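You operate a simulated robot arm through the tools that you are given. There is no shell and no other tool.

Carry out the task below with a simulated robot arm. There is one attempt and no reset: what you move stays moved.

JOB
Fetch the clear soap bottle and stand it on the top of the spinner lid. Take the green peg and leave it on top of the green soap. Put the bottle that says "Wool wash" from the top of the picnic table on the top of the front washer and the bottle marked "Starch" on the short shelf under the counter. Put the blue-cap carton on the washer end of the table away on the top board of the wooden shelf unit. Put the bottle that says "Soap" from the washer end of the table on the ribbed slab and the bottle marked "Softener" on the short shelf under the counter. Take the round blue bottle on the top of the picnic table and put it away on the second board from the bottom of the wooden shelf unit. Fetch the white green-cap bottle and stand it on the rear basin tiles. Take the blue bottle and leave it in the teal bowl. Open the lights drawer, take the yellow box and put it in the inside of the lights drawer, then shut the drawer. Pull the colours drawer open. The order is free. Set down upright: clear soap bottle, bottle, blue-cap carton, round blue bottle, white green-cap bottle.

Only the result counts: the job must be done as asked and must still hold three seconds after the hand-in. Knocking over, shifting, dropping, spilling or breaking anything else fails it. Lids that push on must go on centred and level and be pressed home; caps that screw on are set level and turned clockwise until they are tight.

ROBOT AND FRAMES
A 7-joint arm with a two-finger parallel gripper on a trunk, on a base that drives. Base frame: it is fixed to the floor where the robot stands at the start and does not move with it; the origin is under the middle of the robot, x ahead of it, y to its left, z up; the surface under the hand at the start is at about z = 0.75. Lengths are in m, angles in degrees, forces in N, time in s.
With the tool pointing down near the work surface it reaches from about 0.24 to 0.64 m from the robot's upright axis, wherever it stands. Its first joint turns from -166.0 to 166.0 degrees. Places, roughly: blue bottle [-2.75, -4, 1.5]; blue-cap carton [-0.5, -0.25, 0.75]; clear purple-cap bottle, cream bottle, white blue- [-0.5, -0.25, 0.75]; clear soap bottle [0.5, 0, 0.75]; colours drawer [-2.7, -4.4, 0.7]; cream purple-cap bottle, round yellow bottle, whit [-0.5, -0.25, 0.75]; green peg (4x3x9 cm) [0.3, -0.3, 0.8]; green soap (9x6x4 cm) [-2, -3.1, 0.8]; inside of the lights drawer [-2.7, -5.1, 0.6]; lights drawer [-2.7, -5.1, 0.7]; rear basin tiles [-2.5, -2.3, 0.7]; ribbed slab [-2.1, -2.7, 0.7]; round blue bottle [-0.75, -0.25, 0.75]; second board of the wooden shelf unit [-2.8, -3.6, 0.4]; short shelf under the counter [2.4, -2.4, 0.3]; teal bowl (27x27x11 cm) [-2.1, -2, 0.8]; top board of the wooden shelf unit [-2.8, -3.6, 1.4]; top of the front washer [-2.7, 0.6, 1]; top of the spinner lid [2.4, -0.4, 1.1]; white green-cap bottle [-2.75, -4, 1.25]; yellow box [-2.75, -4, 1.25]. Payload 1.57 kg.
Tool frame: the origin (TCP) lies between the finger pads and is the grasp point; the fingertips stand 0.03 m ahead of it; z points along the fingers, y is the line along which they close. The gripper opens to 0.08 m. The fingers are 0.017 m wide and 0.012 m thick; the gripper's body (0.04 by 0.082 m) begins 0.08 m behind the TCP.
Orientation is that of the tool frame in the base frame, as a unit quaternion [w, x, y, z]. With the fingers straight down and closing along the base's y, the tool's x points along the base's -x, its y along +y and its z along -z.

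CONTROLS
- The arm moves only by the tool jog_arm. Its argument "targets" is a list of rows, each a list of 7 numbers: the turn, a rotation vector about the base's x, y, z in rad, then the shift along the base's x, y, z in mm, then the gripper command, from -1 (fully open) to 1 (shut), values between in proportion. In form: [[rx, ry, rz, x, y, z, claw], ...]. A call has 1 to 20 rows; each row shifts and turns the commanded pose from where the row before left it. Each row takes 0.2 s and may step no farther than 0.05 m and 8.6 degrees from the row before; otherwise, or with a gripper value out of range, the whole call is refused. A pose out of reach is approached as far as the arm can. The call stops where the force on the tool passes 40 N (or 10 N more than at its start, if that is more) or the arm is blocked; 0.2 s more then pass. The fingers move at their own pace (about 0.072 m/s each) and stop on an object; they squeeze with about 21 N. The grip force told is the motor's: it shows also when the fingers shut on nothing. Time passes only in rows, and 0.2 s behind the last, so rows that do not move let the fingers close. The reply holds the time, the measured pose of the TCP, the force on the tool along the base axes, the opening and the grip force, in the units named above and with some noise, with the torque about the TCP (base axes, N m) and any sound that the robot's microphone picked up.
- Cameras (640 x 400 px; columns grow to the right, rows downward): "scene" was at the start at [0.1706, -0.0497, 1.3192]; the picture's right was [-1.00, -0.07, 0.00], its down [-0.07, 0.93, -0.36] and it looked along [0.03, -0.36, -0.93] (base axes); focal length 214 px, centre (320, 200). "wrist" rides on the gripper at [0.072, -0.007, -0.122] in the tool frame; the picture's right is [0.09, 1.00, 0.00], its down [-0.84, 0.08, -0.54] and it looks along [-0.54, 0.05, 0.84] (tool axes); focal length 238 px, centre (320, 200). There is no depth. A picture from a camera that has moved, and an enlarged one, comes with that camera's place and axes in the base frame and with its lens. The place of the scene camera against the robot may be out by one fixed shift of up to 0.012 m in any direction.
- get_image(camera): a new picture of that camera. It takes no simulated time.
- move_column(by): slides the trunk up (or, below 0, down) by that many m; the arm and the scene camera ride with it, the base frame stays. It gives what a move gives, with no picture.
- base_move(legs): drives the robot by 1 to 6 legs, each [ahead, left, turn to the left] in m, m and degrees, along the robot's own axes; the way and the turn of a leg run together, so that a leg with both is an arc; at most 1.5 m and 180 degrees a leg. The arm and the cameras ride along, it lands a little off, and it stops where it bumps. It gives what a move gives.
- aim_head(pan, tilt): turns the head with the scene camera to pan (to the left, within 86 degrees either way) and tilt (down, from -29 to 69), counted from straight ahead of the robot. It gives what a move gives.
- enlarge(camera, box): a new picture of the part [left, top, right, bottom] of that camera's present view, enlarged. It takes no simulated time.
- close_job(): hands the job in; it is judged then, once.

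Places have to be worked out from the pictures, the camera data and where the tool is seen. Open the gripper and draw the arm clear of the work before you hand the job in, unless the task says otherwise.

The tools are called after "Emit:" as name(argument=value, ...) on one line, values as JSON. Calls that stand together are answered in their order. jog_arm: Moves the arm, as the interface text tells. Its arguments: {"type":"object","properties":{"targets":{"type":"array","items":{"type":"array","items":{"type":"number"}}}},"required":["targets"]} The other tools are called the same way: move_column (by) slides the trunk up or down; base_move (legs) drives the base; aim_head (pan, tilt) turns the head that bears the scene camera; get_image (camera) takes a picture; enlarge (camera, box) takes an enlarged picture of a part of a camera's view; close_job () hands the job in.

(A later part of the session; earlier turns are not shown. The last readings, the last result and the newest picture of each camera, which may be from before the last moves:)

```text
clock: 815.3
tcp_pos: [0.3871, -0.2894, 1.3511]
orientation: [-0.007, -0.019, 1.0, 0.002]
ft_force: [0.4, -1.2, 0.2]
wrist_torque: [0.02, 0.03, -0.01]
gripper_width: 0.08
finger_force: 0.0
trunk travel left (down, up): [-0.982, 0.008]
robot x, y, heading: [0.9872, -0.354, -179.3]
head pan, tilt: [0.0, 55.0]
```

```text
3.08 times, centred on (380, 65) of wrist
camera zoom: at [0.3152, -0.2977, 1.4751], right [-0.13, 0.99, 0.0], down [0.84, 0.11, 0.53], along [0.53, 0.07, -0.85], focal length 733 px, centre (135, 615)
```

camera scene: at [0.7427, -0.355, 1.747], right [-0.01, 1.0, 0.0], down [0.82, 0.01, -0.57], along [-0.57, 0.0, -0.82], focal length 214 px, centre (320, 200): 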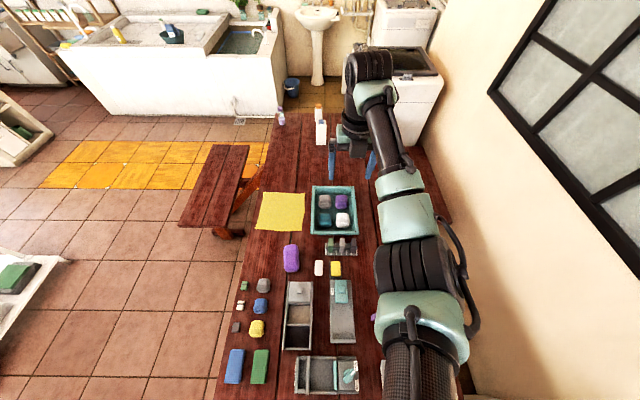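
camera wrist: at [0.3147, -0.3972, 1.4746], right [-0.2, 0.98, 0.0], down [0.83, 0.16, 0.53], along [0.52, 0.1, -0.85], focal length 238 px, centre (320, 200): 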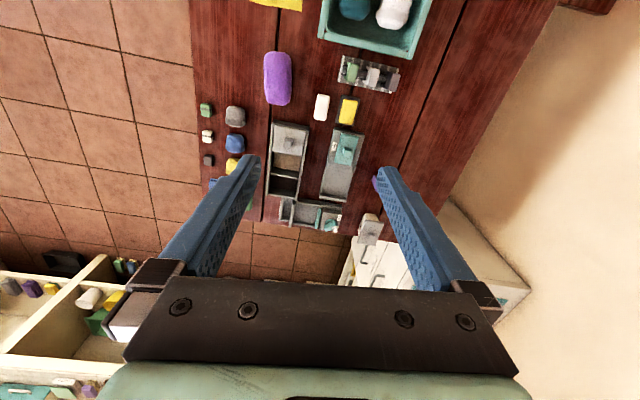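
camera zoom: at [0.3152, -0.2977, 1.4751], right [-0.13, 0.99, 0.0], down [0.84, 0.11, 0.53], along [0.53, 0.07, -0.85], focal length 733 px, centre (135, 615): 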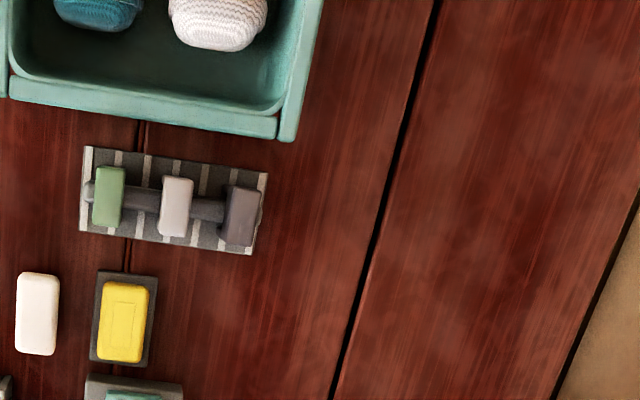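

The pegs sit astride a rail running along y, so I'll grip the green one front-to-back. I yaw the tool 90° and centre over (0.340, -0.312).

Emit:
jog_arm(targets=[[0, 0, -0.1428, -4, -2, 0, -0.6], [0, 0, -0.1428, -4, -2, 0, -0.6], [0, 0, -0.1428, -4, -2, 0, -0.6], [0, 0, -0.1428, -4, -2, 0, -0.6], [0, 0, -0.1428, -4, -2, 0, -0.6], [0, 0, -0.1428, -4, -2, 0, -0.6], [0, 0, -0.1428, -4, -2, 0, -0.6], [0, 0, -0.1428, -4, -2, 0, -0.6], [0, 0, -0.1428, -4, -2, 0, -0.6], [0, 0, -0.1428, -4, -2, 0, -0.6], [0, 0, -0.1428, -4, -2, 0, -0.6], [0, 0, 0, 0, 0, 0, -0.6]])

Emit:
get_image(camera="wrist")

```text
clock: 817.9
tcp_pos: [0.3426, -0.3069, 1.3508]
orientation: [-0.005, 0.694, 0.72, 0.006]
ft_force: [0.0, -0.4, 0.3]
wrist_torque: [-0.05, -0.02, 0.05]
gripper_width: 0.064
finger_force: 0.1
trunk travel left (down, up): [-0.982, 0.008]
robot x, y, heading: [0.9853, -0.3563, -179.6]
head pan, tilt: [0.0, 55.0]
```

```text
taken
camera wrist: at [0.3326, -0.2369, 1.4741], right [0.99, 0.13, 0.0], down [0.11, -0.84, 0.53], along [0.07, -0.53, -0.85], focal length 238 px, centre (320, 200)
```

wrist: 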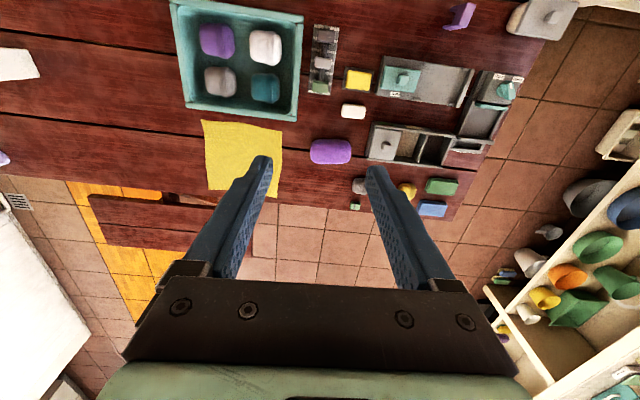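

Emit:
jog_arm(targets=[[0, 0, 0, -4, -5, 0, -0.6], [0, 0, 0, 0, 0, 0, -0.6]])

Emit:
move_column(by=-0.4)

Emit:
get_image(camera="wrist")

Emit:
enlarge(camera="scene", box=[240, 150, 420, 300])

```text
clock: 818.5
tcp_pos: [0.3381, -0.3124, 1.3505]
orientation: [-0.005, 0.694, 0.72, 0.005]
ft_force: [0.5, 0.0, -0.5]
wrist_torque: [0.01, 0.02, -0.01]
gripper_width: 0.0639
finger_force: 0.1
trunk travel left (down, up): [-0.982, 0.008]
robot x, y, heading: [0.9884, -0.3543, -179.8]
head pan, tilt: [0.0, 55.0]
```

```text
clock: 822.3
tcp_pos: [0.3395, -0.313, 0.9509]
orientation: [-0.005, 0.694, 0.72, 0.005]
ft_force: [0.6, 0.0, -0.5]
wrist_torque: [-0.03, -0.05, -0.03]
gripper_width: 0.0638
finger_force: 0.1
trunk travel left (down, up): [-0.582, 0.408]
robot x, y, heading: [0.987, -0.3591, -179.5]
head pan, tilt: [0.0, 55.0]
```

```text
taken
camera wrist: at [0.3275, -0.2418, 1.0738], right [0.99, 0.13, 0.0], down [0.11, -0.84, 0.53], along [0.07, -0.53, -0.85], focal length 238 px, centre (320, 200)
```

wrist: 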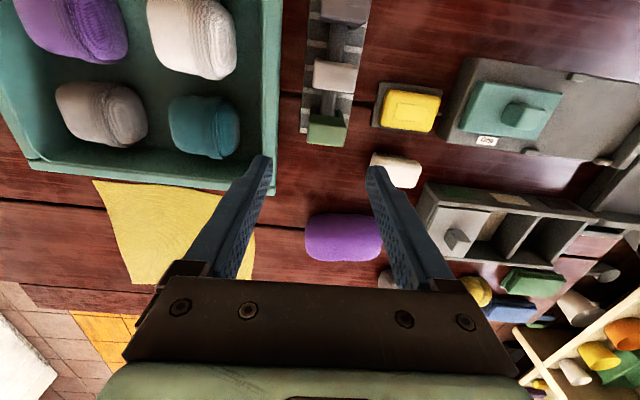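

```text
2.67 times, centred on (330, 225) of scene
camera zoom: at [0.7428, -0.3508, 1.347], right [-0.01, 1.0, 0.0], down [0.82, 0.01, -0.57], along [-0.57, -0.01, -0.82], focal length 572 px, centre (293, 133)
```

zoom: 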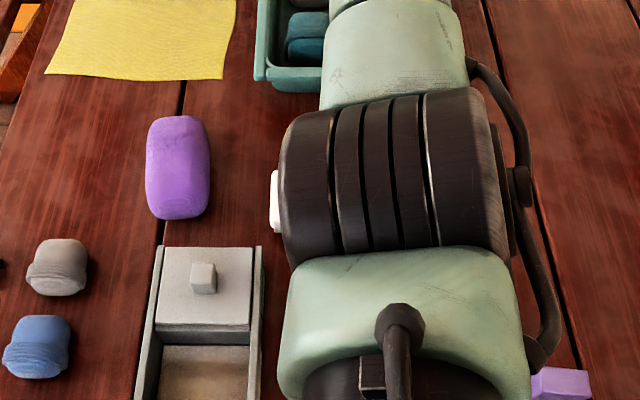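

Emit:
jog_arm(targets=[[0, 0, 0, 3, 3, -30, -0.6], [0, 0, 0, 0, 0, -25, -0.6], [0, 0, 0, 0, 0, 0, -0.6]])

Emit:
get_image(camera="wrist")

```text
clock: 823.1
tcp_pos: [0.3426, -0.3098, 0.8951]
orientation: [-0.004, 0.695, 0.719, 0.005]
ft_force: [-0.1, 0.1, 0.2]
wrist_torque: [0.01, 0.01, -0.01]
gripper_width: 0.064
finger_force: 0.1
trunk travel left (down, up): [-0.582, 0.408]
robot x, y, heading: [0.9913, -0.3571, -179.3]
head pan, tilt: [0.0, 55.0]
```

```text
taken
camera wrist: at [0.3327, -0.2387, 1.0187], right [0.99, 0.13, 0.0], down [0.11, -0.84, 0.53], along [0.07, -0.53, -0.85], focal length 238 px, centre (320, 200)
```

wrist: 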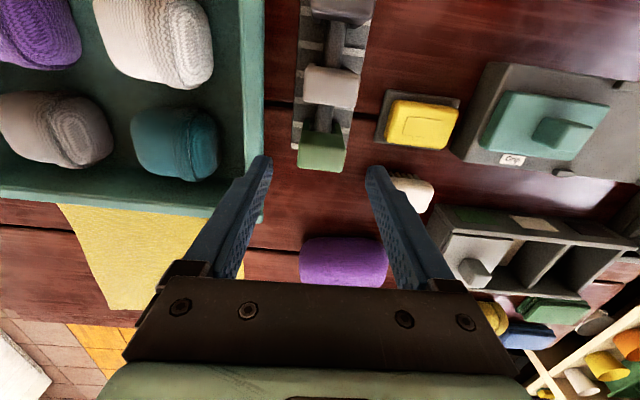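

Emit:
jog_arm(targets=[[0, 0, 0, 1, 0, 0, -0.4], [0, 0, 0, 0, 0, -15, -0.4], [0, 0, 0, 0, 0, -15, -0.4], [0, 0, 0, 0, 0, -12, -0.4], [0, 0, 0, 0, 0, 0, -0.4]])

Emit:
get_image(camera="wrist")

```text
clock: 824.3
tcp_pos: [0.3441, -0.3095, 0.8535]
orientation: [-0.004, 0.694, 0.72, 0.005]
ft_force: [0.3, 0.6, -0.3]
wrist_torque: [-0.03, -0.01, 0.0]
gripper_width: 0.0559
finger_force: 0.0
trunk travel left (down, up): [-0.582, 0.408]
robot x, y, heading: [0.9922, -0.3565, -179.2]
head pan, tilt: [0.0, 55.0]
```

```text
taken
camera wrist: at [0.3323, -0.2387, 0.9771], right [0.99, 0.13, 0.0], down [0.11, -0.84, 0.53], along [0.07, -0.53, -0.85], focal length 238 px, centre (320, 200)
```

wrist: 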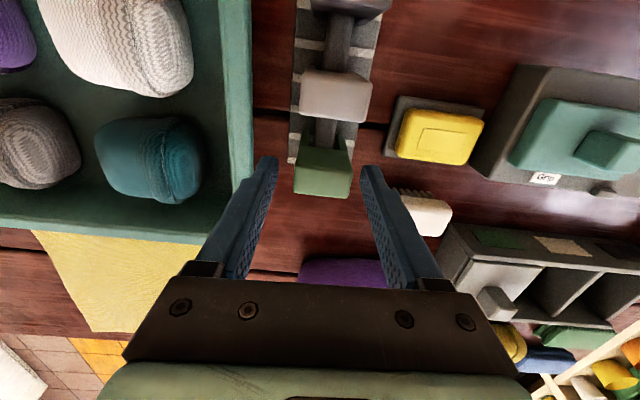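

Emit:
jog_arm(targets=[[0, 0, 0, -2, 0, -8, -0.4], [0, 0, 0, 0, 0, -6, -0.4], [0, 0, 0, 0, 0, 0, 1], [0, 0, 0, 0, 0, 0, 1], [0, 0, 0, 0, 0, 0, 1], [0, 0, 0, 0, 0, 0, 1]])

Emit:
get_image(camera="wrist")

```text
clock: 825.7
tcp_pos: [0.3438, -0.3094, 0.84]
orientation: [-0.005, 0.694, 0.72, 0.006]
ft_force: [-0.2, -1.0, 0.5]
wrist_torque: [-0.01, 0.01, -0.02]
gripper_width: 0.0375
finger_force: 20.9
out of reach, approached as far as the arm can: row 2
trunk travel left (down, up): [-0.582, 0.408]
robot x, y, heading: [0.9871, -0.3534, -179.3]
head pan, tilt: [0.0, 55.0]
```

```text
taken
camera wrist: at [0.3328, -0.239, 0.9628], right [0.99, 0.13, 0.0], down [0.11, -0.84, 0.53], along [0.07, -0.53, -0.85], focal length 238 px, centre (320, 200)
```

wrist: 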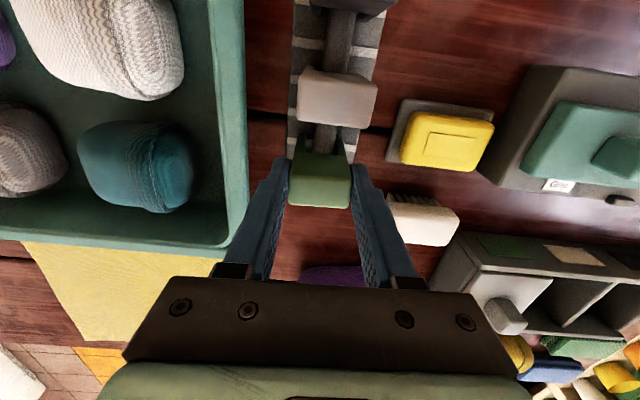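

Gripped (37.5 mm). I lift the peg straight off its rail.

Emit:
jog_arm(targets=[[0, 0, 0, 0, 0, 10, 1], [0, 0, 0, 0, 0, 15, 1], [0, 0, 0, 0, 0, 25, 1], [0, 0, 0, 0, 0, 40, 1], [0, 0, 0, 0, 0, 40, 1], [0, 0, 0, 0, 0, 0, 1]])

Emit:
get_image(camera="wrist")

Emit:
get_image(camera="scene")

```text
clock: 827.1
tcp_pos: [0.3438, -0.3104, 0.9681]
orientation: [-0.005, 0.694, 0.72, 0.004]
ft_force: [0.1, -1.0, -0.5]
wrist_torque: [0.0, -0.04, -0.01]
gripper_width: 0.0375
finger_force: 21.3
trunk travel left (down, up): [-0.582, 0.408]
robot x, y, heading: [0.9931, -0.3565, -179.6]
head pan, tilt: [0.0, 55.0]
```

```text
taken
camera wrist: at [0.3314, -0.2396, 1.0918], right [0.99, 0.13, 0.0], down [0.11, -0.84, 0.53], along [0.07, -0.53, -0.85], focal length 238 px, centre (320, 200)
```

wrist: 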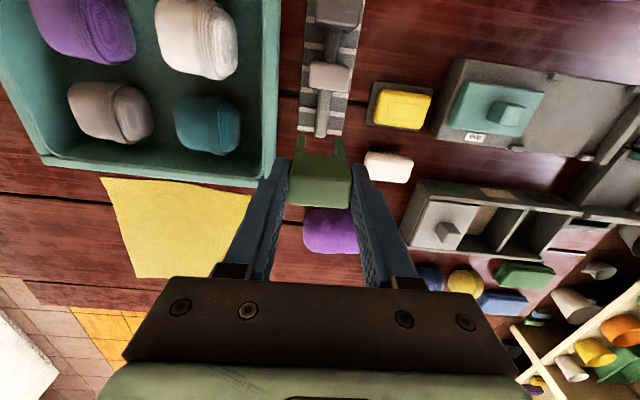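

```text
taken
camera scene: at [0.7426, -0.3507, 1.347], right [-0.01, 1.0, 0.0], down [0.82, 0.01, -0.57], along [-0.57, -0.01, -0.82], focal length 214 px, centre (320, 200)
```

scene: 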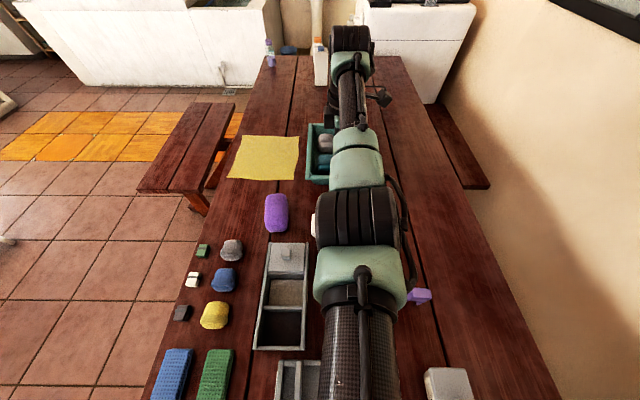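

The peg (a two-pronged one) is off its rail. I raise it and carry it round the bench to the tub's soap ledge.

Emit:
move_column(by=0.4)

Emit:
base_move(legs=[[-0.12, 0.6, 0], [0.25, 0.65, 0], [1.45, 0, 0], [0.9, 0.35, 0]])

```text
clock: 830.9
tcp_pos: [0.3417, -0.3095, 1.3672]
orientation: [-0.005, 0.694, 0.72, 0.005]
ft_force: [-0.2, 0.7, -0.6]
wrist_torque: [0.0, -0.03, -0.01]
gripper_width: 0.0377
finger_force: 20.7
trunk travel left (down, up): [-0.982, 0.008]
robot x, y, heading: [0.9865, -0.3587, -179.6]
head pan, tilt: [0.0, 55.0]
```

```text
clock: 849.0
tcp_pos: [-2.061, -2.0466, 1.3685]
orientation: [-0.005, 0.669, 0.743, 0.004]
ft_force: [0.2, 0.9, -0.9]
wrist_torque: [0.04, -0.02, -0.01]
gripper_width: 0.0376
finger_force: 20.9
trunk travel left (down, up): [-0.982, 0.008]
robot x, y, heading: [-1.419, -2.0463, -175.4]
head pan, tilt: [0.0, 55.0]
```

Emit:
base_move(legs=[[0, 0, -4.6], [0.12, 1.06, 0]])

Emit:
aim_head(pan=0, tilt=60)

Emit:
get_image(camera="scene")

Emit:
get_image(camera="wrist")

```text
clock: 854.9
tcp_pos: [-2.1965, -3.0208, 1.3681]
orientation: [-0.004, 0.71, 0.704, 0.005]
ft_force: [-0.6, -0.2, 0.1]
wrist_torque: [-0.01, 0.0, 0.0]
gripper_width: 0.0378
finger_force: 20.7
trunk travel left (down, up): [-0.982, 0.008]
robot x, y, heading: [-1.5537, -3.097, 177.7]
head pan, tilt: [0.0, 55.0]
```

```text
clock: 855.6
tcp_pos: [-2.1976, -3.0215, 1.3681]
orientation: [-0.005, 0.71, 0.704, 0.006]
ft_force: [0.3, -0.3, 0.2]
wrist_torque: [0.02, 0.0, -0.01]
gripper_width: 0.0376
finger_force: 20.7
trunk travel left (down, up): [-0.982, 0.008]
robot x, y, heading: [-1.555, -3.0965, 177.7]
head pan, tilt: [0.0, 60.0]
```

```text
taken
camera scene: at [-1.7941, -3.0809, 1.741], right [0.04, 1.0, 0.0], down [0.87, -0.03, -0.5], along [-0.5, 0.02, -0.87], focal length 214 px, centre (320, 200)
```

scene: 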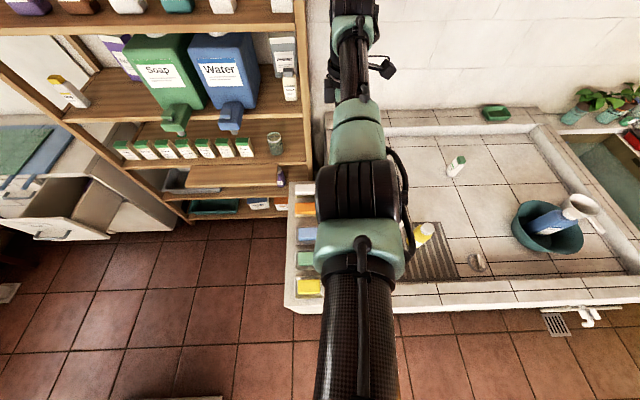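

```text
taken
camera wrist: at [-2.2051, -2.9505, 1.4916], right [1.0, 0.08, 0.0], down [0.07, -0.85, 0.53], along [0.04, -0.53, -0.85], focal length 238 px, centre (320, 200)
```

wrist: 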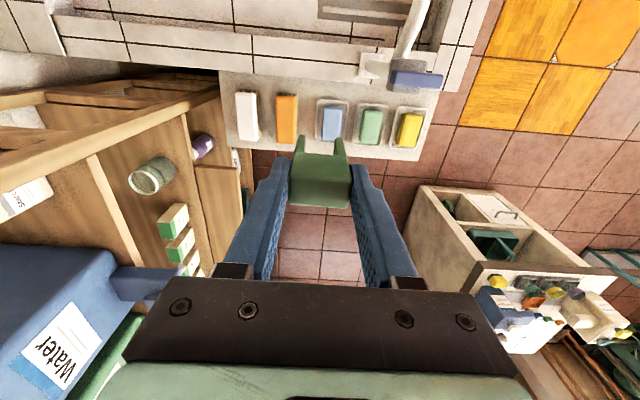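

The soaps are clear in view: green is at about (-2.04, -3.12), with the faucet head near y = -2.97. I yaw another 90°, so the wrist camera points away from the faucet, and move above the green soap.

Emit:
jog_arm(targets=[[0, 0, -0.1428, 14.5, -9.5, 0, 1], [0, 0, -0.1428, 14.5, -9.5, 0, 1], [0, 0, -0.1428, 14.5, -9.5, 0, 1], [0, 0, -0.1428, 14.5, -9.5, 0, 1], [0, 0, -0.1428, 14.5, -9.5, 0, 1], [0, 0, -0.1428, 14.5, -9.5, 0, 1], [0, 0, -0.1428, 14.5, -9.5, 0, 1], [0, 0, -0.1428, 14.5, -9.5, 0, 1], [0, 0, -0.1428, 14.5, -9.5, 0, 1], [0, 0, -0.1428, 14.5, -9.5, 0, 1], [0, 0, -0.1428, 14.5, -9.5, 0, 1], [0, 0, 0, 0, 0, 0, 1]])

Emit:
get_image(camera="wrist")

Emit:
get_image(camera="scene")

```text
clock: 858.2
tcp_pos: [-2.0368, -3.1255, 1.3666]
orientation: [0.0, 1.0, -0.005, 0.008]
ft_force: [0.0, 0.8, -0.6]
wrist_torque: [0.0, 0.0, 0.02]
gripper_width: 0.0373
finger_force: 21.0
trunk travel left (down, up): [-0.982, 0.008]
robot x, y, heading: [-1.5538, -3.0951, 177.7]
head pan, tilt: [0.0, 60.0]
```

```text
taken
camera wrist: at [-1.9688, -3.1188, 1.49], right [0.08, -1.0, 0.0], down [-0.85, -0.07, 0.53], along [-0.53, -0.04, -0.85], focal length 238 px, centre (320, 200)
```

wrist: 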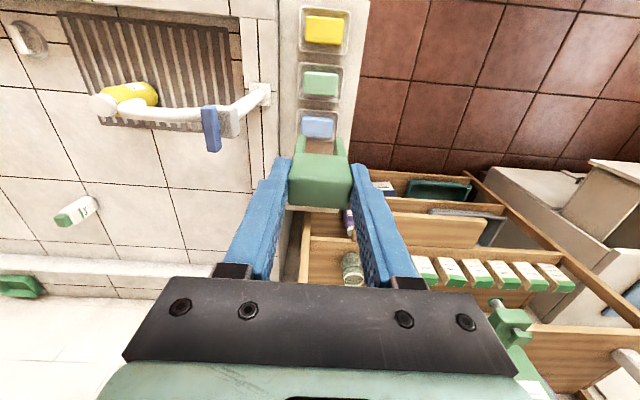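

```text
taken
camera scene: at [-1.7942, -3.0806, 1.7409], right [0.04, 1.0, 0.0], down [0.87, -0.03, -0.5], along [-0.5, 0.02, -0.87], focal length 214 px, centre (320, 200)
```

scene: 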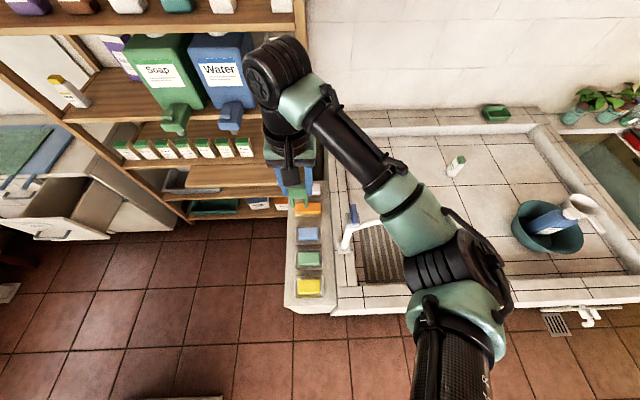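

The forearm would pass close to the faucet from here. It is safer to come from the -y side, so I move round, turn to face +y and line up again.

Emit:
base_move(legs=[[0.03, 0.5, 0], [0, 0, -87.7]])

Emit:
base_move(legs=[[0, 0.4, 0]])

Emit:
get_image(camera="scene")

Emit:
get_image(camera="wrist")

```text
clock: 864.9
tcp_pos: [-1.6474, -3.1089, 1.3665]
orientation: [0.005, 0.714, -0.7, 0.005]
ft_force: [0.0, -0.4, -0.2]
wrist_torque: [-0.03, 0.01, -0.03]
gripper_width: 0.0378
finger_force: 21.1
trunk travel left (down, up): [-0.982, 0.008]
robot x, y, heading: [-1.6049, -3.59, 89.3]
head pan, tilt: [0.0, 60.0]
```

```text
clock: 867.4
tcp_pos: [-2.0382, -3.1026, 1.3662]
orientation: [0.005, 0.71, -0.704, 0.005]
ft_force: [-0.1, 0.6, -0.5]
wrist_torque: [-0.01, -0.01, 0.0]
gripper_width: 0.0375
finger_force: 20.8
trunk travel left (down, up): [-0.982, 0.008]
robot x, y, heading: [-2.0007, -3.5863, 88.8]
head pan, tilt: [0.0, 60.0]
```

```text
taken
camera scene: at [-1.9993, -3.3425, 1.741], right [1.0, -0.02, 0.0], down [-0.02, -0.87, -0.5], along [0.01, 0.5, -0.87], focal length 214 px, centre (320, 200)
```

scene: 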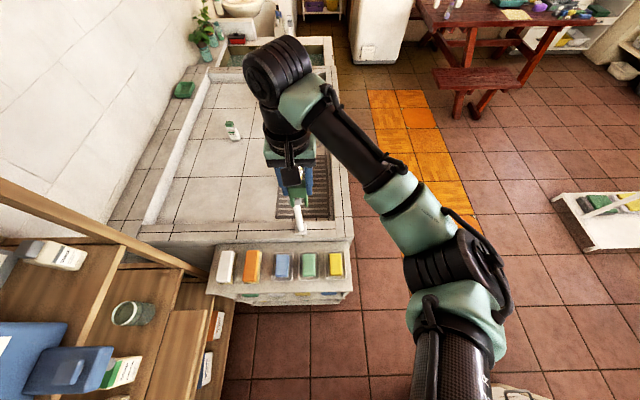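

```text
taken
camera wrist: at [-2.0331, -3.1719, 1.4901], right [-1.0, -0.1, 0.0], down [-0.08, 0.84, 0.53], along [-0.05, 0.53, -0.85], focal length 238 px, centre (320, 200)
```

wrist: 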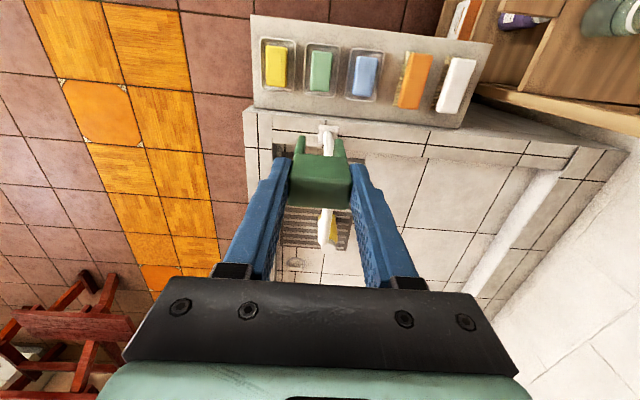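

Emit:
jog_arm(targets=[[0, 0, 0, 0, -20, 0, 1], [0, 0, 0, 0, 0, 0, 1]])

Emit:
move_column(by=-0.38)

Emit:
get_image(camera="wrist")

Emit:
get_image(camera="scene")

```text
clock: 868.0
tcp_pos: [-2.038, -3.1239, 1.3683]
orientation: [0.005, 0.71, -0.705, 0.006]
ft_force: [-0.5, 0.8, 0.2]
wrist_torque: [-0.02, 0.02, -0.04]
gripper_width: 0.0377
finger_force: 21.0
trunk travel left (down, up): [-0.982, 0.008]
robot x, y, heading: [-2.0035, -3.5829, 88.9]
head pan, tilt: [0.0, 60.0]
```

```text
clock: 871.6
tcp_pos: [-2.0391, -3.1232, 0.9888]
orientation: [0.005, 0.709, -0.705, 0.005]
ft_force: [0.3, 0.5, -0.4]
wrist_torque: [0.02, -0.02, -0.01]
gripper_width: 0.0378
finger_force: 20.9
trunk travel left (down, up): [-0.602, 0.388]
robot x, y, heading: [-2.0018, -3.5874, 88.6]
head pan, tilt: [0.0, 60.0]
```

```text
taken
camera wrist: at [-2.0335, -3.1933, 1.1113], right [-1.0, -0.1, 0.0], down [-0.08, 0.84, 0.53], along [-0.05, 0.53, -0.85], focal length 238 px, centre (320, 200)
```

wrist: 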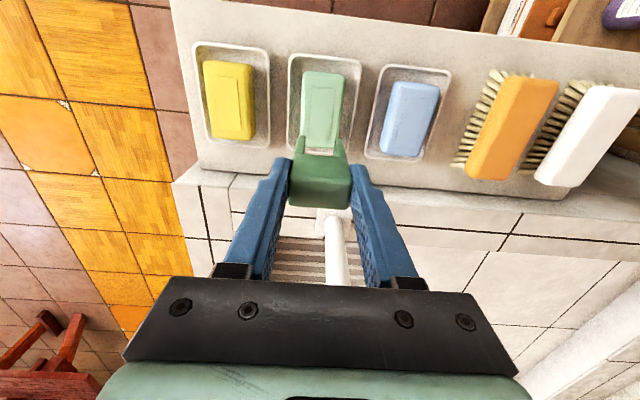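

```text
taken
camera scene: at [-2.0004, -3.3425, 1.361], right [1.0, -0.02, 0.0], down [-0.02, -0.87, -0.5], along [0.01, 0.5, -0.87], focal length 214 px, centre (320, 200)
```

scene: 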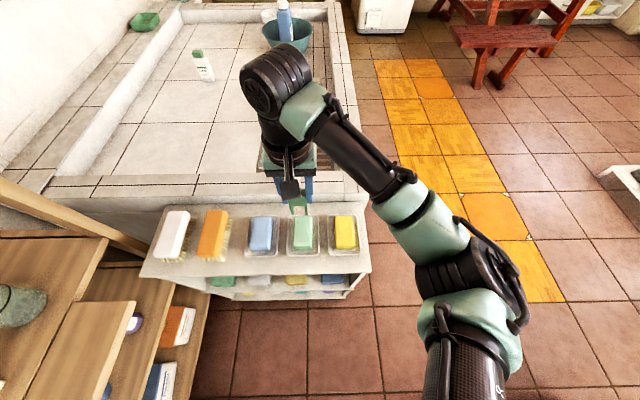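

Emit:
jog_arm(targets=[[0, 0, 0, -2, -13, 0, 1], [0, 0, 0, 0, 0, -25, 1], [0, 0, 0, 0, 0, -20, 1], [0, 0, 0, 0, 0, 0, 1]])

Emit:
get_image(camera="wrist")

Emit:
enlarge(camera="scene", box=[220, 140, 380, 280])

```text
clock: 872.6
tcp_pos: [-2.041, -3.1359, 0.9417]
orientation: [0.006, 0.71, -0.704, 0.006]
ft_force: [-0.6, 0.1, -0.5]
wrist_torque: [-0.01, 0.0, -0.01]
gripper_width: 0.0376
finger_force: 21.4
trunk travel left (down, up): [-0.602, 0.388]
robot x, y, heading: [-2.0029, -3.5845, 88.5]
head pan, tilt: [0.0, 60.0]
```

```text
taken
camera wrist: at [-2.0352, -3.2053, 1.0654], right [-1.0, -0.1, 0.0], down [-0.08, 0.84, 0.53], along [-0.05, 0.53, -0.85], focal length 238 px, centre (320, 200)
```

wrist: 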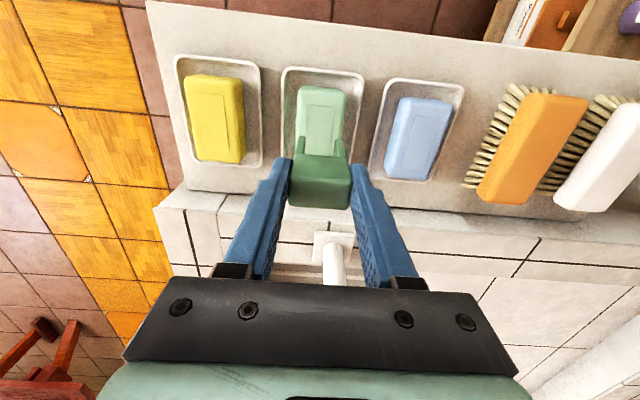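

```text
2.86 times, centred on (300, 210) of scene
camera zoom: at [-2.0003, -3.3424, 1.3609], right [1.0, -0.02, 0.0], down [-0.02, -0.87, -0.5], along [0.01, 0.5, -0.87], focal length 613 px, centre (377, 171)
```

zoom: 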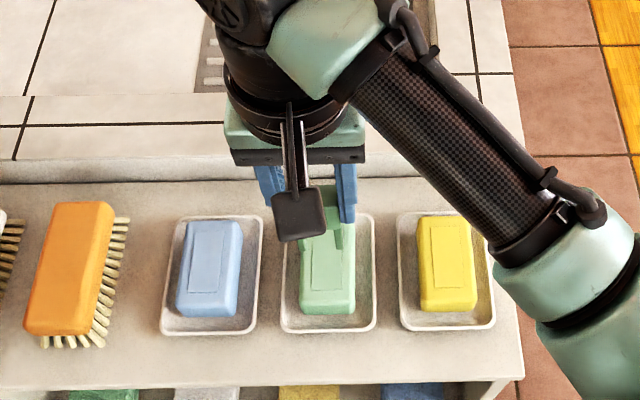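

Emit:
jog_arm(targets=[[0, 0, 0, -1, 3, -8, 1], [0, 0, 0, 0, 0, -8, 1], [0, 0, 0, 0, 0, -6, 1], [0, 0, 0, 0, 0, 0, 1]])

Emit:
jog_arm(targets=[[0, 0, 0, 0, 0, -5, 1], [0, 0, 0, 0, 0, -5, 1], [0, 0, 0, 0, 0, 0, 1]])

```text
clock: 873.6
tcp_pos: [-2.0413, -3.1338, 0.921]
orientation: [0.005, 0.71, -0.705, 0.005]
ft_force: [0.6, 0.9, 0.0]
wrist_torque: [0.02, 0.01, -0.01]
gripper_width: 0.0378
finger_force: 21.3
trunk travel left (down, up): [-0.602, 0.388]
robot x, y, heading: [-2.0033, -3.5839, 88.8]
head pan, tilt: [0.0, 60.0]
```

```text
clock: 874.4
tcp_pos: [-2.0426, -3.1333, 0.91]
orientation: [0.006, 0.709, -0.705, 0.005]
ft_force: [-0.5, -0.7, 0.7]
wrist_torque: [0.03, 0.03, 0.0]
gripper_width: 0.0377
finger_force: 20.9
trunk travel left (down, up): [-0.602, 0.388]
robot x, y, heading: [-2.0016, -3.5843, 88.7]
head pan, tilt: [0.0, 60.0]
```

Emit:
jog_arm(targets=[[0, 0, 0, 0, 0, -4, 1], [0, 0, 0, 0, 0, -4, 1], [0, 0, 0, 0, 0, 0, 1]])

Emit:
jog_arm(targets=[[0, 0, 0, 0, 0, -4, 1], [0, 0, 0, 0, 0, -3, 1], [0, 0, 0, 0, 0, 0, 1]])

```text
clock: 875.2
tcp_pos: [-2.0432, -3.1345, 0.9022]
orientation: [0.005, 0.709, -0.705, 0.005]
ft_force: [-0.4, 1.0, -0.7]
wrist_torque: [-0.01, -0.03, 0.02]
gripper_width: 0.0379
finger_force: 20.7
trunk travel left (down, up): [-0.602, 0.388]
robot x, y, heading: [-1.9999, -3.5863, 88.6]
head pan, tilt: [0.0, 60.0]
```

```text
clock: 876.0
tcp_pos: [-2.0407, -3.1338, 0.8954]
orientation: [0.005, 0.709, -0.705, 0.005]
ft_force: [-0.5, 0.2, -0.6]
wrist_torque: [-0.04, 0.02, -0.01]
gripper_width: 0.0377
finger_force: 21.2
trunk travel left (down, up): [-0.602, 0.388]
robot x, y, heading: [-2.0035, -3.5872, 88.9]
head pan, tilt: [0.0, 60.0]
```

Emit:
get_image(camera="wrist")

Emit:
enlarge(camera="scene", box=[240, 160, 360, 260])

Emit:
jog_arm(targets=[[0, 0, 0, 0, 0, -3, 1], [0, 0, 0, 0, 0, -3, 1], [0, 0, 0, 0, 0, 0, 1]])

```text
taken
camera wrist: at [-2.0361, -3.2035, 1.0193], right [-1.0, -0.1, 0.0], down [-0.08, 0.84, 0.53], along [-0.05, 0.53, -0.85], focal length 238 px, centre (320, 200)
```

wrist: 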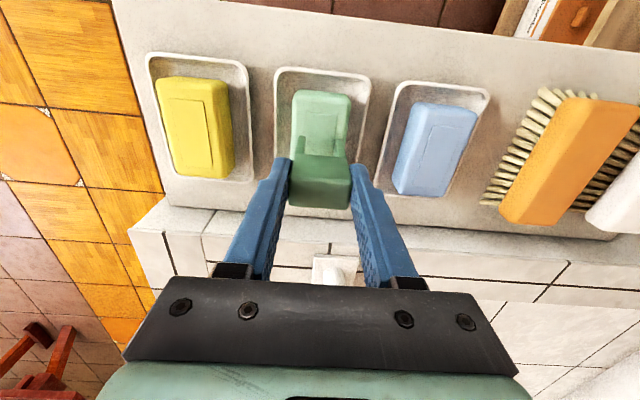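

```text
4.00 times, centred on (300, 210) of scene
camera zoom: at [-2.0004, -3.3425, 1.361], right [1.0, -0.02, 0.0], down [-0.02, -0.87, -0.5], along [0.01, 0.5, -0.87], focal length 858 px, centre (400, 160)
```

zoom: 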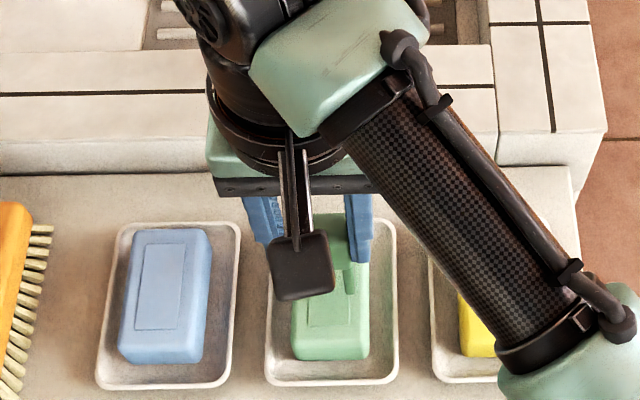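

```text
clock: 876.8
tcp_pos: [-2.0429, -3.1333, 0.8906]
orientation: [0.006, 0.71, -0.704, 0.006]
ft_force: [0.5, -0.2, -0.3]
wrist_torque: [0.01, -0.01, 0.01]
gripper_width: 0.0378
finger_force: 21.2
trunk travel left (down, up): [-0.602, 0.388]
robot x, y, heading: [-2.0013, -3.5851, 88.6]
head pan, tilt: [0.0, 60.0]
```

Emit:
jog_arm(targets=[[0, 0, 0, 0, 0, -4, 1], [0, 0, 0, 0, 0, -3, 1], [0, 0, 0, 0, 0, 0, 1]])

Emit:
jog_arm(targets=[[0, 0, 0, 0, 0, -3, 1], [0, 0, 0, 0, 0, -3, 1], [0, 0, 0, 0, 0, 0, 1]])

Emit:
jog_arm(targets=[[0, 0, 0, 0, 0, -3, 1], [0, 0, 0, 0, 0, -3, 1], [0, 0, 0, 0, 0, 0, 1]])

```text
clock: 877.6
tcp_pos: [-2.0424, -3.1344, 0.8841]
orientation: [0.004, 0.71, -0.705, 0.004]
ft_force: [-0.1, 0.4, 8.7]
wrist_torque: [0.0, 0.0, 0.03]
gripper_width: 0.038
finger_force: 21.1
trunk travel left (down, up): [-0.602, 0.388]
robot x, y, heading: [-2.0042, -3.5885, 88.8]
head pan, tilt: [0.0, 60.0]
```

```text
clock: 878.4
tcp_pos: [-2.0401, -3.1366, 0.8756]
orientation: [0.004, 0.709, -0.705, 0.007]
ft_force: [-0.5, 0.3, 12.8]
wrist_torque: [0.24, 0.29, 0.0]
gripper_width: 0.039
finger_force: 21.2
trunk travel left (down, up): [-0.602, 0.388]
robot x, y, heading: [-2.0008, -3.5871, 88.8]
head pan, tilt: [0.0, 60.0]
```

```text
clock: 879.2
tcp_pos: [-2.0412, -3.1356, 0.871]
orientation: [0.005, 0.709, -0.705, 0.005]
ft_force: [2.4, -1.2, 12.4]
wrist_torque: [-0.02, -0.11, 0.01]
gripper_width: 0.0385
finger_force: 20.6
trunk travel left (down, up): [-0.602, 0.388]
robot x, y, heading: [-2.0022, -3.585, 88.8]
head pan, tilt: [0.0, 60.0]
```

Contact came at z ≈ 0.884, and the fingers then slid slightly down the peg. I release now and check.

Emit:
jog_arm(targets=[[0, 0, 0, 0, 0, 1, 1], [0, 0, 0, 0, 0, 0, 0.4], [0, 0, 0, 0, 0, 0, 0], [0, 0, 0, 0, 0, 0, -0.3], [0, 0, 0, 0, 0, 0, -0.3]])

Emit:
get_image(camera="wrist")

Emit:
enlarge(camera="scene", box=[240, 160, 360, 260])

```text
clock: 880.4
tcp_pos: [-2.0404, -3.1333, 0.8725]
orientation: [0.006, 0.71, -0.704, 0.005]
ft_force: [0.3, 1.0, 1.1]
wrist_torque: [0.02, 0.0, -0.01]
gripper_width: 0.052
finger_force: 0.0
trunk travel left (down, up): [-0.602, 0.388]
robot x, y, heading: [-2.0004, -3.5871, 88.9]
head pan, tilt: [0.0, 60.0]
```

```text
taken
camera wrist: at [-2.0364, -3.2035, 0.9959], right [-1.0, -0.1, 0.0], down [-0.08, 0.84, 0.53], along [-0.05, 0.53, -0.85], focal length 238 px, centre (320, 200)
```

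wrist: 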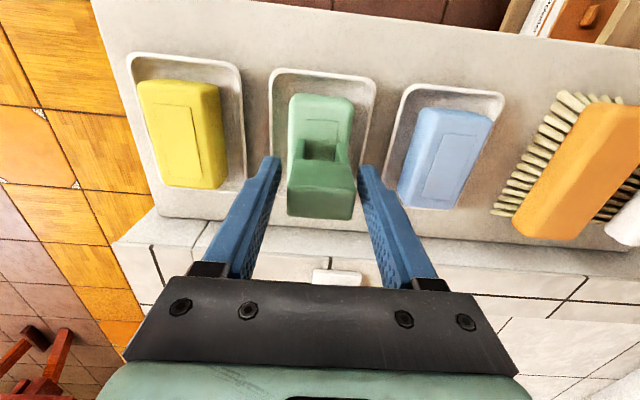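

```text
4.00 times, centred on (300, 210) of scene
camera zoom: at [-2.0004, -3.3425, 1.361], right [1.0, -0.02, 0.0], down [-0.02, -0.87, -0.5], along [0.01, 0.5, -0.87], focal length 858 px, centre (400, 160)
```

zoom: 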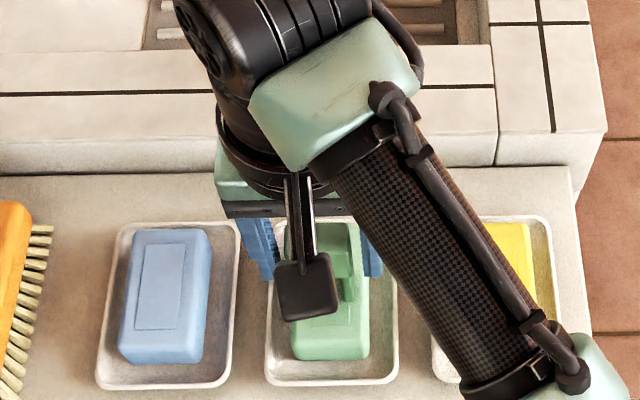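

The peg stands on the soap. I rise straight up slowly and look.

Emit:
jog_arm(targets=[[0, 0, 0, 0, 0, 10, -0.3], [0, 0, 0, 0, 0, 20, -0.3], [0, 0, 0, 0, 0, 30, -0.3], [0, 0, 0, 0, 0, 40, -0.3], [0, 0, 0, 0, 0, 40, -0.3]])

Emit:
get_image(camera="wrist")

Emit:
enlarge(camera="scene", box=[240, 160, 360, 260])

```text
clock: 881.6
tcp_pos: [-2.0427, -3.1366, 1.0123]
orientation: [0.005, 0.71, -0.705, 0.006]
ft_force: [-0.8, 0.5, -0.3]
wrist_torque: [-0.02, 0.0, -0.01]
gripper_width: 0.0519
finger_force: 0.1
trunk travel left (down, up): [-0.602, 0.388]
robot x, y, heading: [-2.0006, -3.5813, 89.0]
head pan, tilt: [0.0, 60.0]
```

```text
taken
camera wrist: at [-2.0368, -3.2054, 1.135], right [-1.0, -0.1, 0.0], down [-0.08, 0.84, 0.53], along [-0.05, 0.53, -0.85], focal length 238 px, centre (320, 200)
```

wrist: 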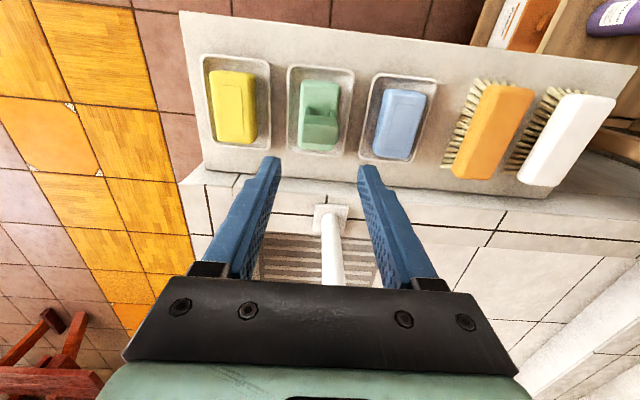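

```text
4.00 times, centred on (300, 210) of scene
camera zoom: at [-2.0004, -3.3426, 1.3609], right [1.0, -0.02, 0.0], down [-0.02, -0.87, -0.5], along [0.01, 0.5, -0.87], focal length 858 px, centre (400, 160)
```

zoom: 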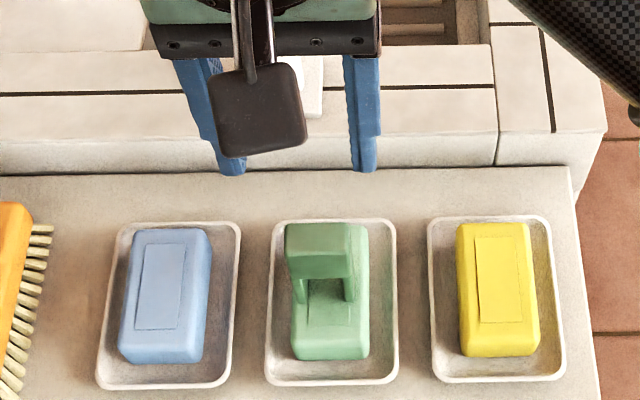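

The peg stands on the green soap. Two items remain: the carton and the blue-cap Starch. I raise and drive back toward the table.

Emit:
move_column(by=0.38)

Emit:
base_move(legs=[[0, -0.42, 1], [1.4, 0, 0], [1.2, 0, 0]])

Emit:
jog_arm(targets=[[0.1428, 0, 0, 0, 8, 0, -1], [0.1428, 0, 0, 0, 8, 0, -1], [0.1428, 0, 0, 0, 8, 0, -1], [0.1428, 0, 0, 0, 8, 0, -1], [0.1428, 0, 0, 0, 8, 0, -1], [0.1428, 0, 0, 0, 8, 0, -1], [0.1428, 0, 0, 0, 8, 0, -1], [0.1428, 0, 0, 0, 8, 0, -1], [0.1428, 0, 0, 0, 8, 0, -1], [0.1428, 0, 0, 0, 8, 0, -1], [0.1428, 0, 0, 0, 8, 0, -1]])

```text
clock: 885.3
tcp_pos: [-2.0423, -3.1363, 1.3907]
orientation: [0.005, 0.71, -0.704, 0.005]
ft_force: [0.3, -0.4, 0.3]
wrist_torque: [0.01, -0.03, -0.02]
gripper_width: 0.0522
finger_force: 0.1
trunk travel left (down, up): [-0.982, 0.008]
robot x, y, heading: [-2.0018, -3.5856, 88.7]
head pan, tilt: [0.0, 60.0]
```

```text
clock: 899.9
tcp_pos: [-1.6121, -0.5915, 1.3917]
orientation: [0.004, 0.713, -0.702, 0.005]
ft_force: [1.0, 0.4, 0.2]
wrist_torque: [0.0, -0.01, 0.0]
gripper_width: 0.0519
finger_force: 0.0
trunk travel left (down, up): [-0.982, 0.008]
robot x, y, heading: [-1.5661, -1.0395, 89.0]
head pan, tilt: [0.0, 60.0]
```

```text
clock: 902.3
tcp_pos: [-1.6114, -0.5035, 1.3906]
orientation: [-0.5, 0.508, -0.499, -0.493]
ft_force: [-0.2, -0.3, 0.1]
wrist_torque: [-0.03, 0.02, -0.02]
gripper_width: 0.08
finger_force: 0.0
trunk travel left (down, up): [-0.982, 0.008]
robot x, y, heading: [-1.568, -1.0447, 89.2]
head pan, tilt: [0.0, 60.0]
```

Level with the camera below. Now I roll 180° to put the camera on top.

Emit:
jog_arm(targets=[[0, -0.1428, 0, 0, 0, 0, -1], [0, -0.1428, 0, 0, 0, 0, -1], [0, -0.1428, 0, 0, 0, 0, -1], [0, -0.1428, 0, 0, 0, 0, -1], [0, -0.1428, 0, 0, 0, 0, -1], [0, -0.1428, 0, 0, 0, 0, -1], [0, -0.1428, 0, 0, 0, 0, -1], [0, -0.1428, 0, 0, 0, 0, -1], [0, -0.1428, 0, 0, 0, 0, -1], [0, -0.1428, 0, 0, 0, 0, -1], [0, -0.1428, 0, 0, 0, 0, -1], [0, -0.1428, 0, 0, 0, 0, -1], [0, -0.1428, 0, 0, 0, 0, -1], [0, -0.1428, 0, 0, 0, 0, -1], [0, -0.1428, 0, 0, 0, 0, -1], [0, -0.1428, 0, 0, 0, 0, -1], [0, -0.1428, 0, 0, 0, 0, -1], [0, -0.1428, 0, 0, 0, 0, -1], [0, -0.1428, 0, 0, 0, 0, -1], [0, -0.1428, 0, 0, 0, 0, -1]])

Emit:
jog_arm(targets=[[0, -0.1428, 0, 0, 0, 0, -1], [0, -0.1428, 0, 0, 0, 0, -1], [0, 0, 0, 0, 0, 0, -1]])

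Emit:
base_move(legs=[[0.09, 0, 1], [0, -1.0, 0], [0, -0.14, 0]])

Emit:
aim_head(pan=0, tilt=45)

Emit:
get_image(camera="scene")

```text
clock: 906.5
tcp_pos: [-1.6098, -0.5041, 1.3916]
orientation: [0.565, -0.56, -0.424, -0.433]
ft_force: [0.4, -0.1, 0.5]
wrist_torque: [-0.03, 0.0, 0.02]
gripper_width: 0.08
finger_force: 0.0
trunk travel left (down, up): [-0.982, 0.008]
robot x, y, heading: [-1.5679, -1.0402, 89.1]
head pan, tilt: [0.0, 60.0]
```

```text
clock: 907.3
tcp_pos: [-1.6102, -0.5034, 1.3911]
orientation: [-0.499, 0.492, 0.5, 0.508]
ft_force: [0.1, -0.1, 0.3]
wrist_torque: [0.01, -0.01, -0.01]
gripper_width: 0.0798
finger_force: 0.0
trunk travel left (down, up): [-0.982, 0.008]
robot x, y, heading: [-1.565, -1.0403, 89.1]
head pan, tilt: [0.0, 60.0]
```

```text
clock: 914.1
tcp_pos: [-0.4733, -0.4271, 1.3908]
orientation: [-0.498, 0.494, 0.499, 0.509]
ft_force: [-0.6, 1.0, -0.6]
wrist_torque: [0.02, 0.02, -0.05]
gripper_width: 0.0801
finger_force: 0.1
trunk travel left (down, up): [-0.982, 0.008]
robot x, y, heading: [-0.4301, -0.9617, 88.6]
head pan, tilt: [0.0, 60.0]
```

```text
clock: 914.8
tcp_pos: [-0.4723, -0.4266, 1.3915]
orientation: [-0.498, 0.494, 0.498, 0.51]
ft_force: [0.1, -0.8, -1.2]
wrist_torque: [0.02, 0.01, 0.02]
gripper_width: 0.0802
finger_force: 0.1
trunk travel left (down, up): [-0.982, 0.008]
robot x, y, heading: [-0.435, -0.9634, 88.8]
head pan, tilt: [0.0, 45.0]
```

```text
taken
camera scene: at [-0.4302, -0.7072, 1.7604], right [1.0, -0.02, 0.0], down [-0.01, -0.71, -0.71], along [0.01, 0.71, -0.71], focal length 214 px, centre (320, 200)
```

scene: 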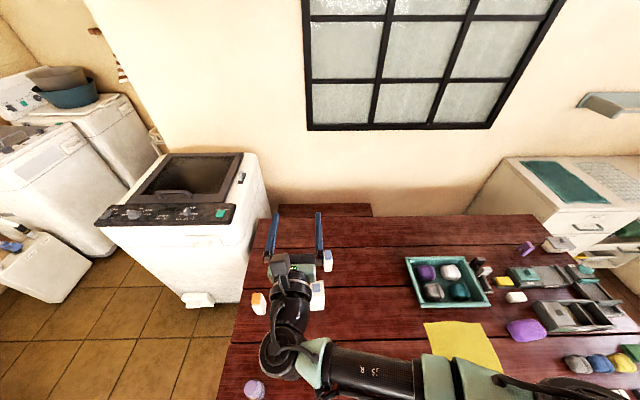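

Emit:
jog_arm(targets=[[0, 0, 0, 38, -20, 0, -1], [0, 0, 0, 0, 0, 0, -1]])

Emit:
move_column(by=-0.3)

Emit:
get_image(camera="wrist")

Emit:
enlarge(camera="scene", box=[240, 200, 380, 340])

```text
clock: 915.4
tcp_pos: [-0.4334, -0.4468, 1.3917]
orientation: [-0.497, 0.495, 0.498, 0.51]
ft_force: [-0.1, -0.9, 0.1]
wrist_torque: [0.01, 0.01, -0.01]
gripper_width: 0.0801
finger_force: 0.0
trunk travel left (down, up): [-0.982, 0.008]
robot x, y, heading: [-0.4334, -0.9633, 88.9]
head pan, tilt: [0.0, 45.0]
```

```text
clock: 918.4
tcp_pos: [-0.4344, -0.4468, 1.0922]
orientation: [-0.499, 0.494, 0.498, 0.509]
ft_force: [-0.8, 0.7, 0.6]
wrist_torque: [0.02, -0.03, -0.01]
gripper_width: 0.0796
finger_force: 0.0
trunk travel left (down, up): [-0.682, 0.308]
robot x, y, heading: [-0.4351, -0.9666, 88.8]
head pan, tilt: [0.0, 45.0]
```

```text
taken
camera wrist: at [-0.4442, -0.5694, 1.1621], right [0.99, -0.01, 0.11], down [0.09, -0.53, -0.84], along [0.06, 0.85, -0.53], focal length 238 px, centre (320, 200)
```

wrist: 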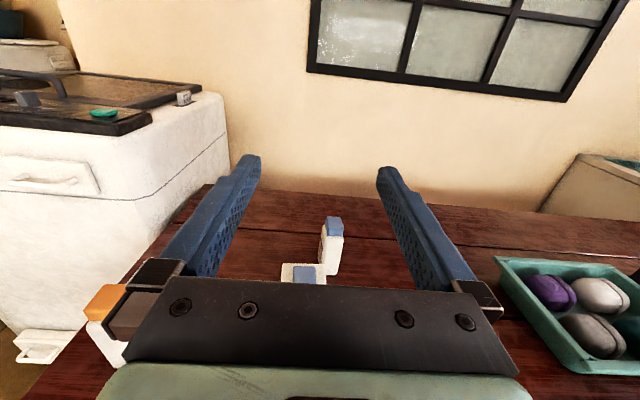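

```text
2.86 times, centred on (310, 270) of scene
camera zoom: at [-0.4313, -0.7071, 1.4605], right [1.0, -0.02, 0.0], down [-0.01, -0.71, -0.71], along [0.01, 0.71, -0.71], focal length 613 px, centre (349, 0)
```

zoom: 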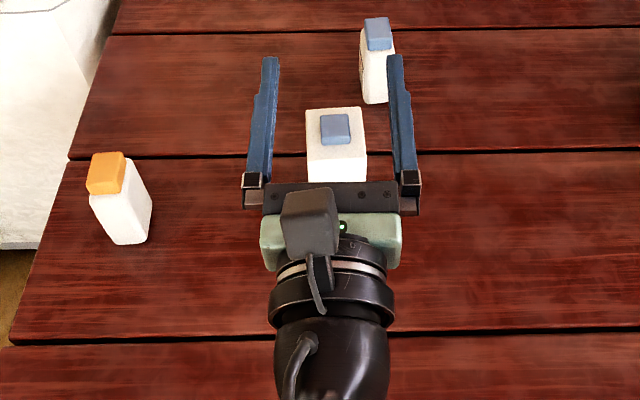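

The carton centre is at (-0.438, -0.356), about 60 mm wide. I move over it and descend with the fingers on either side.

Emit:
jog_arm(targets=[[0, 0, 0, -4, 46, 0, -1], [0, 0, 0, 0, 45, 0, -1], [0, 0, 0, 0, 0, -45, -1], [0, 0, 0, 0, 0, -45, -1], [0, 0, 0, 0, 0, 0, -1]])

Emit:
get_image(camera="wrist")

Emit:
enlarge(camera="scene", box=[240, 200, 380, 340])

```text
clock: 919.6
tcp_pos: [-0.4386, -0.3568, 0.9995]
orientation: [-0.499, 0.494, 0.498, 0.509]
ft_force: [-0.7, -0.2, 0.1]
wrist_torque: [0.01, -0.05, -0.02]
gripper_width: 0.0799
finger_force: 0.1
trunk travel left (down, up): [-0.682, 0.308]
robot x, y, heading: [-0.4323, -0.9656, 88.9]
head pan, tilt: [0.0, 45.0]
```

```text
taken
camera wrist: at [-0.4486, -0.4801, 1.0695], right [0.99, -0.01, 0.11], down [0.09, -0.53, -0.84], along [0.06, 0.85, -0.53], focal length 238 px, centre (320, 200)
```

wrist: 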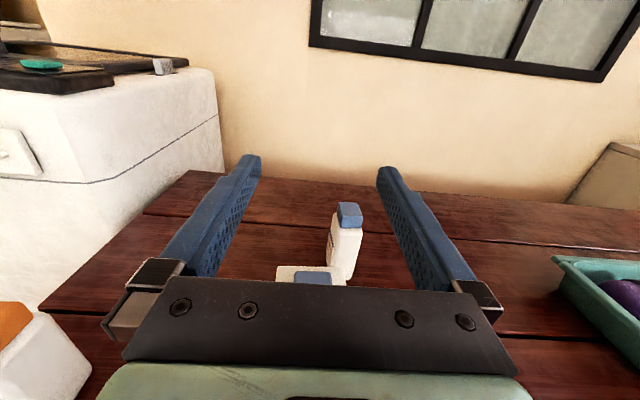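

```text
2.86 times, centred on (310, 270) of scene
camera zoom: at [-0.4312, -0.7073, 1.4605], right [1.0, -0.02, 0.0], down [-0.01, -0.71, -0.71], along [0.01, 0.71, -0.71], focal length 613 px, centre (349, 0)
```

zoom: 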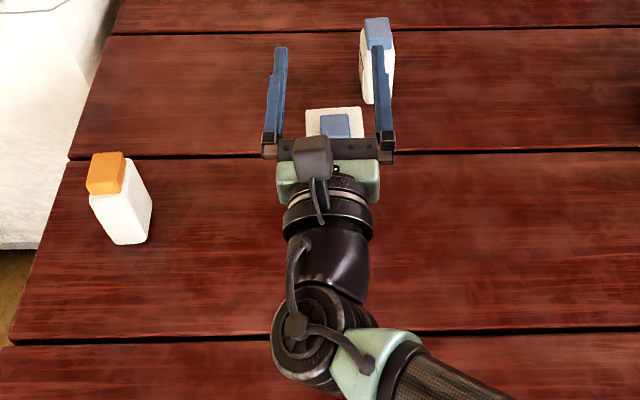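

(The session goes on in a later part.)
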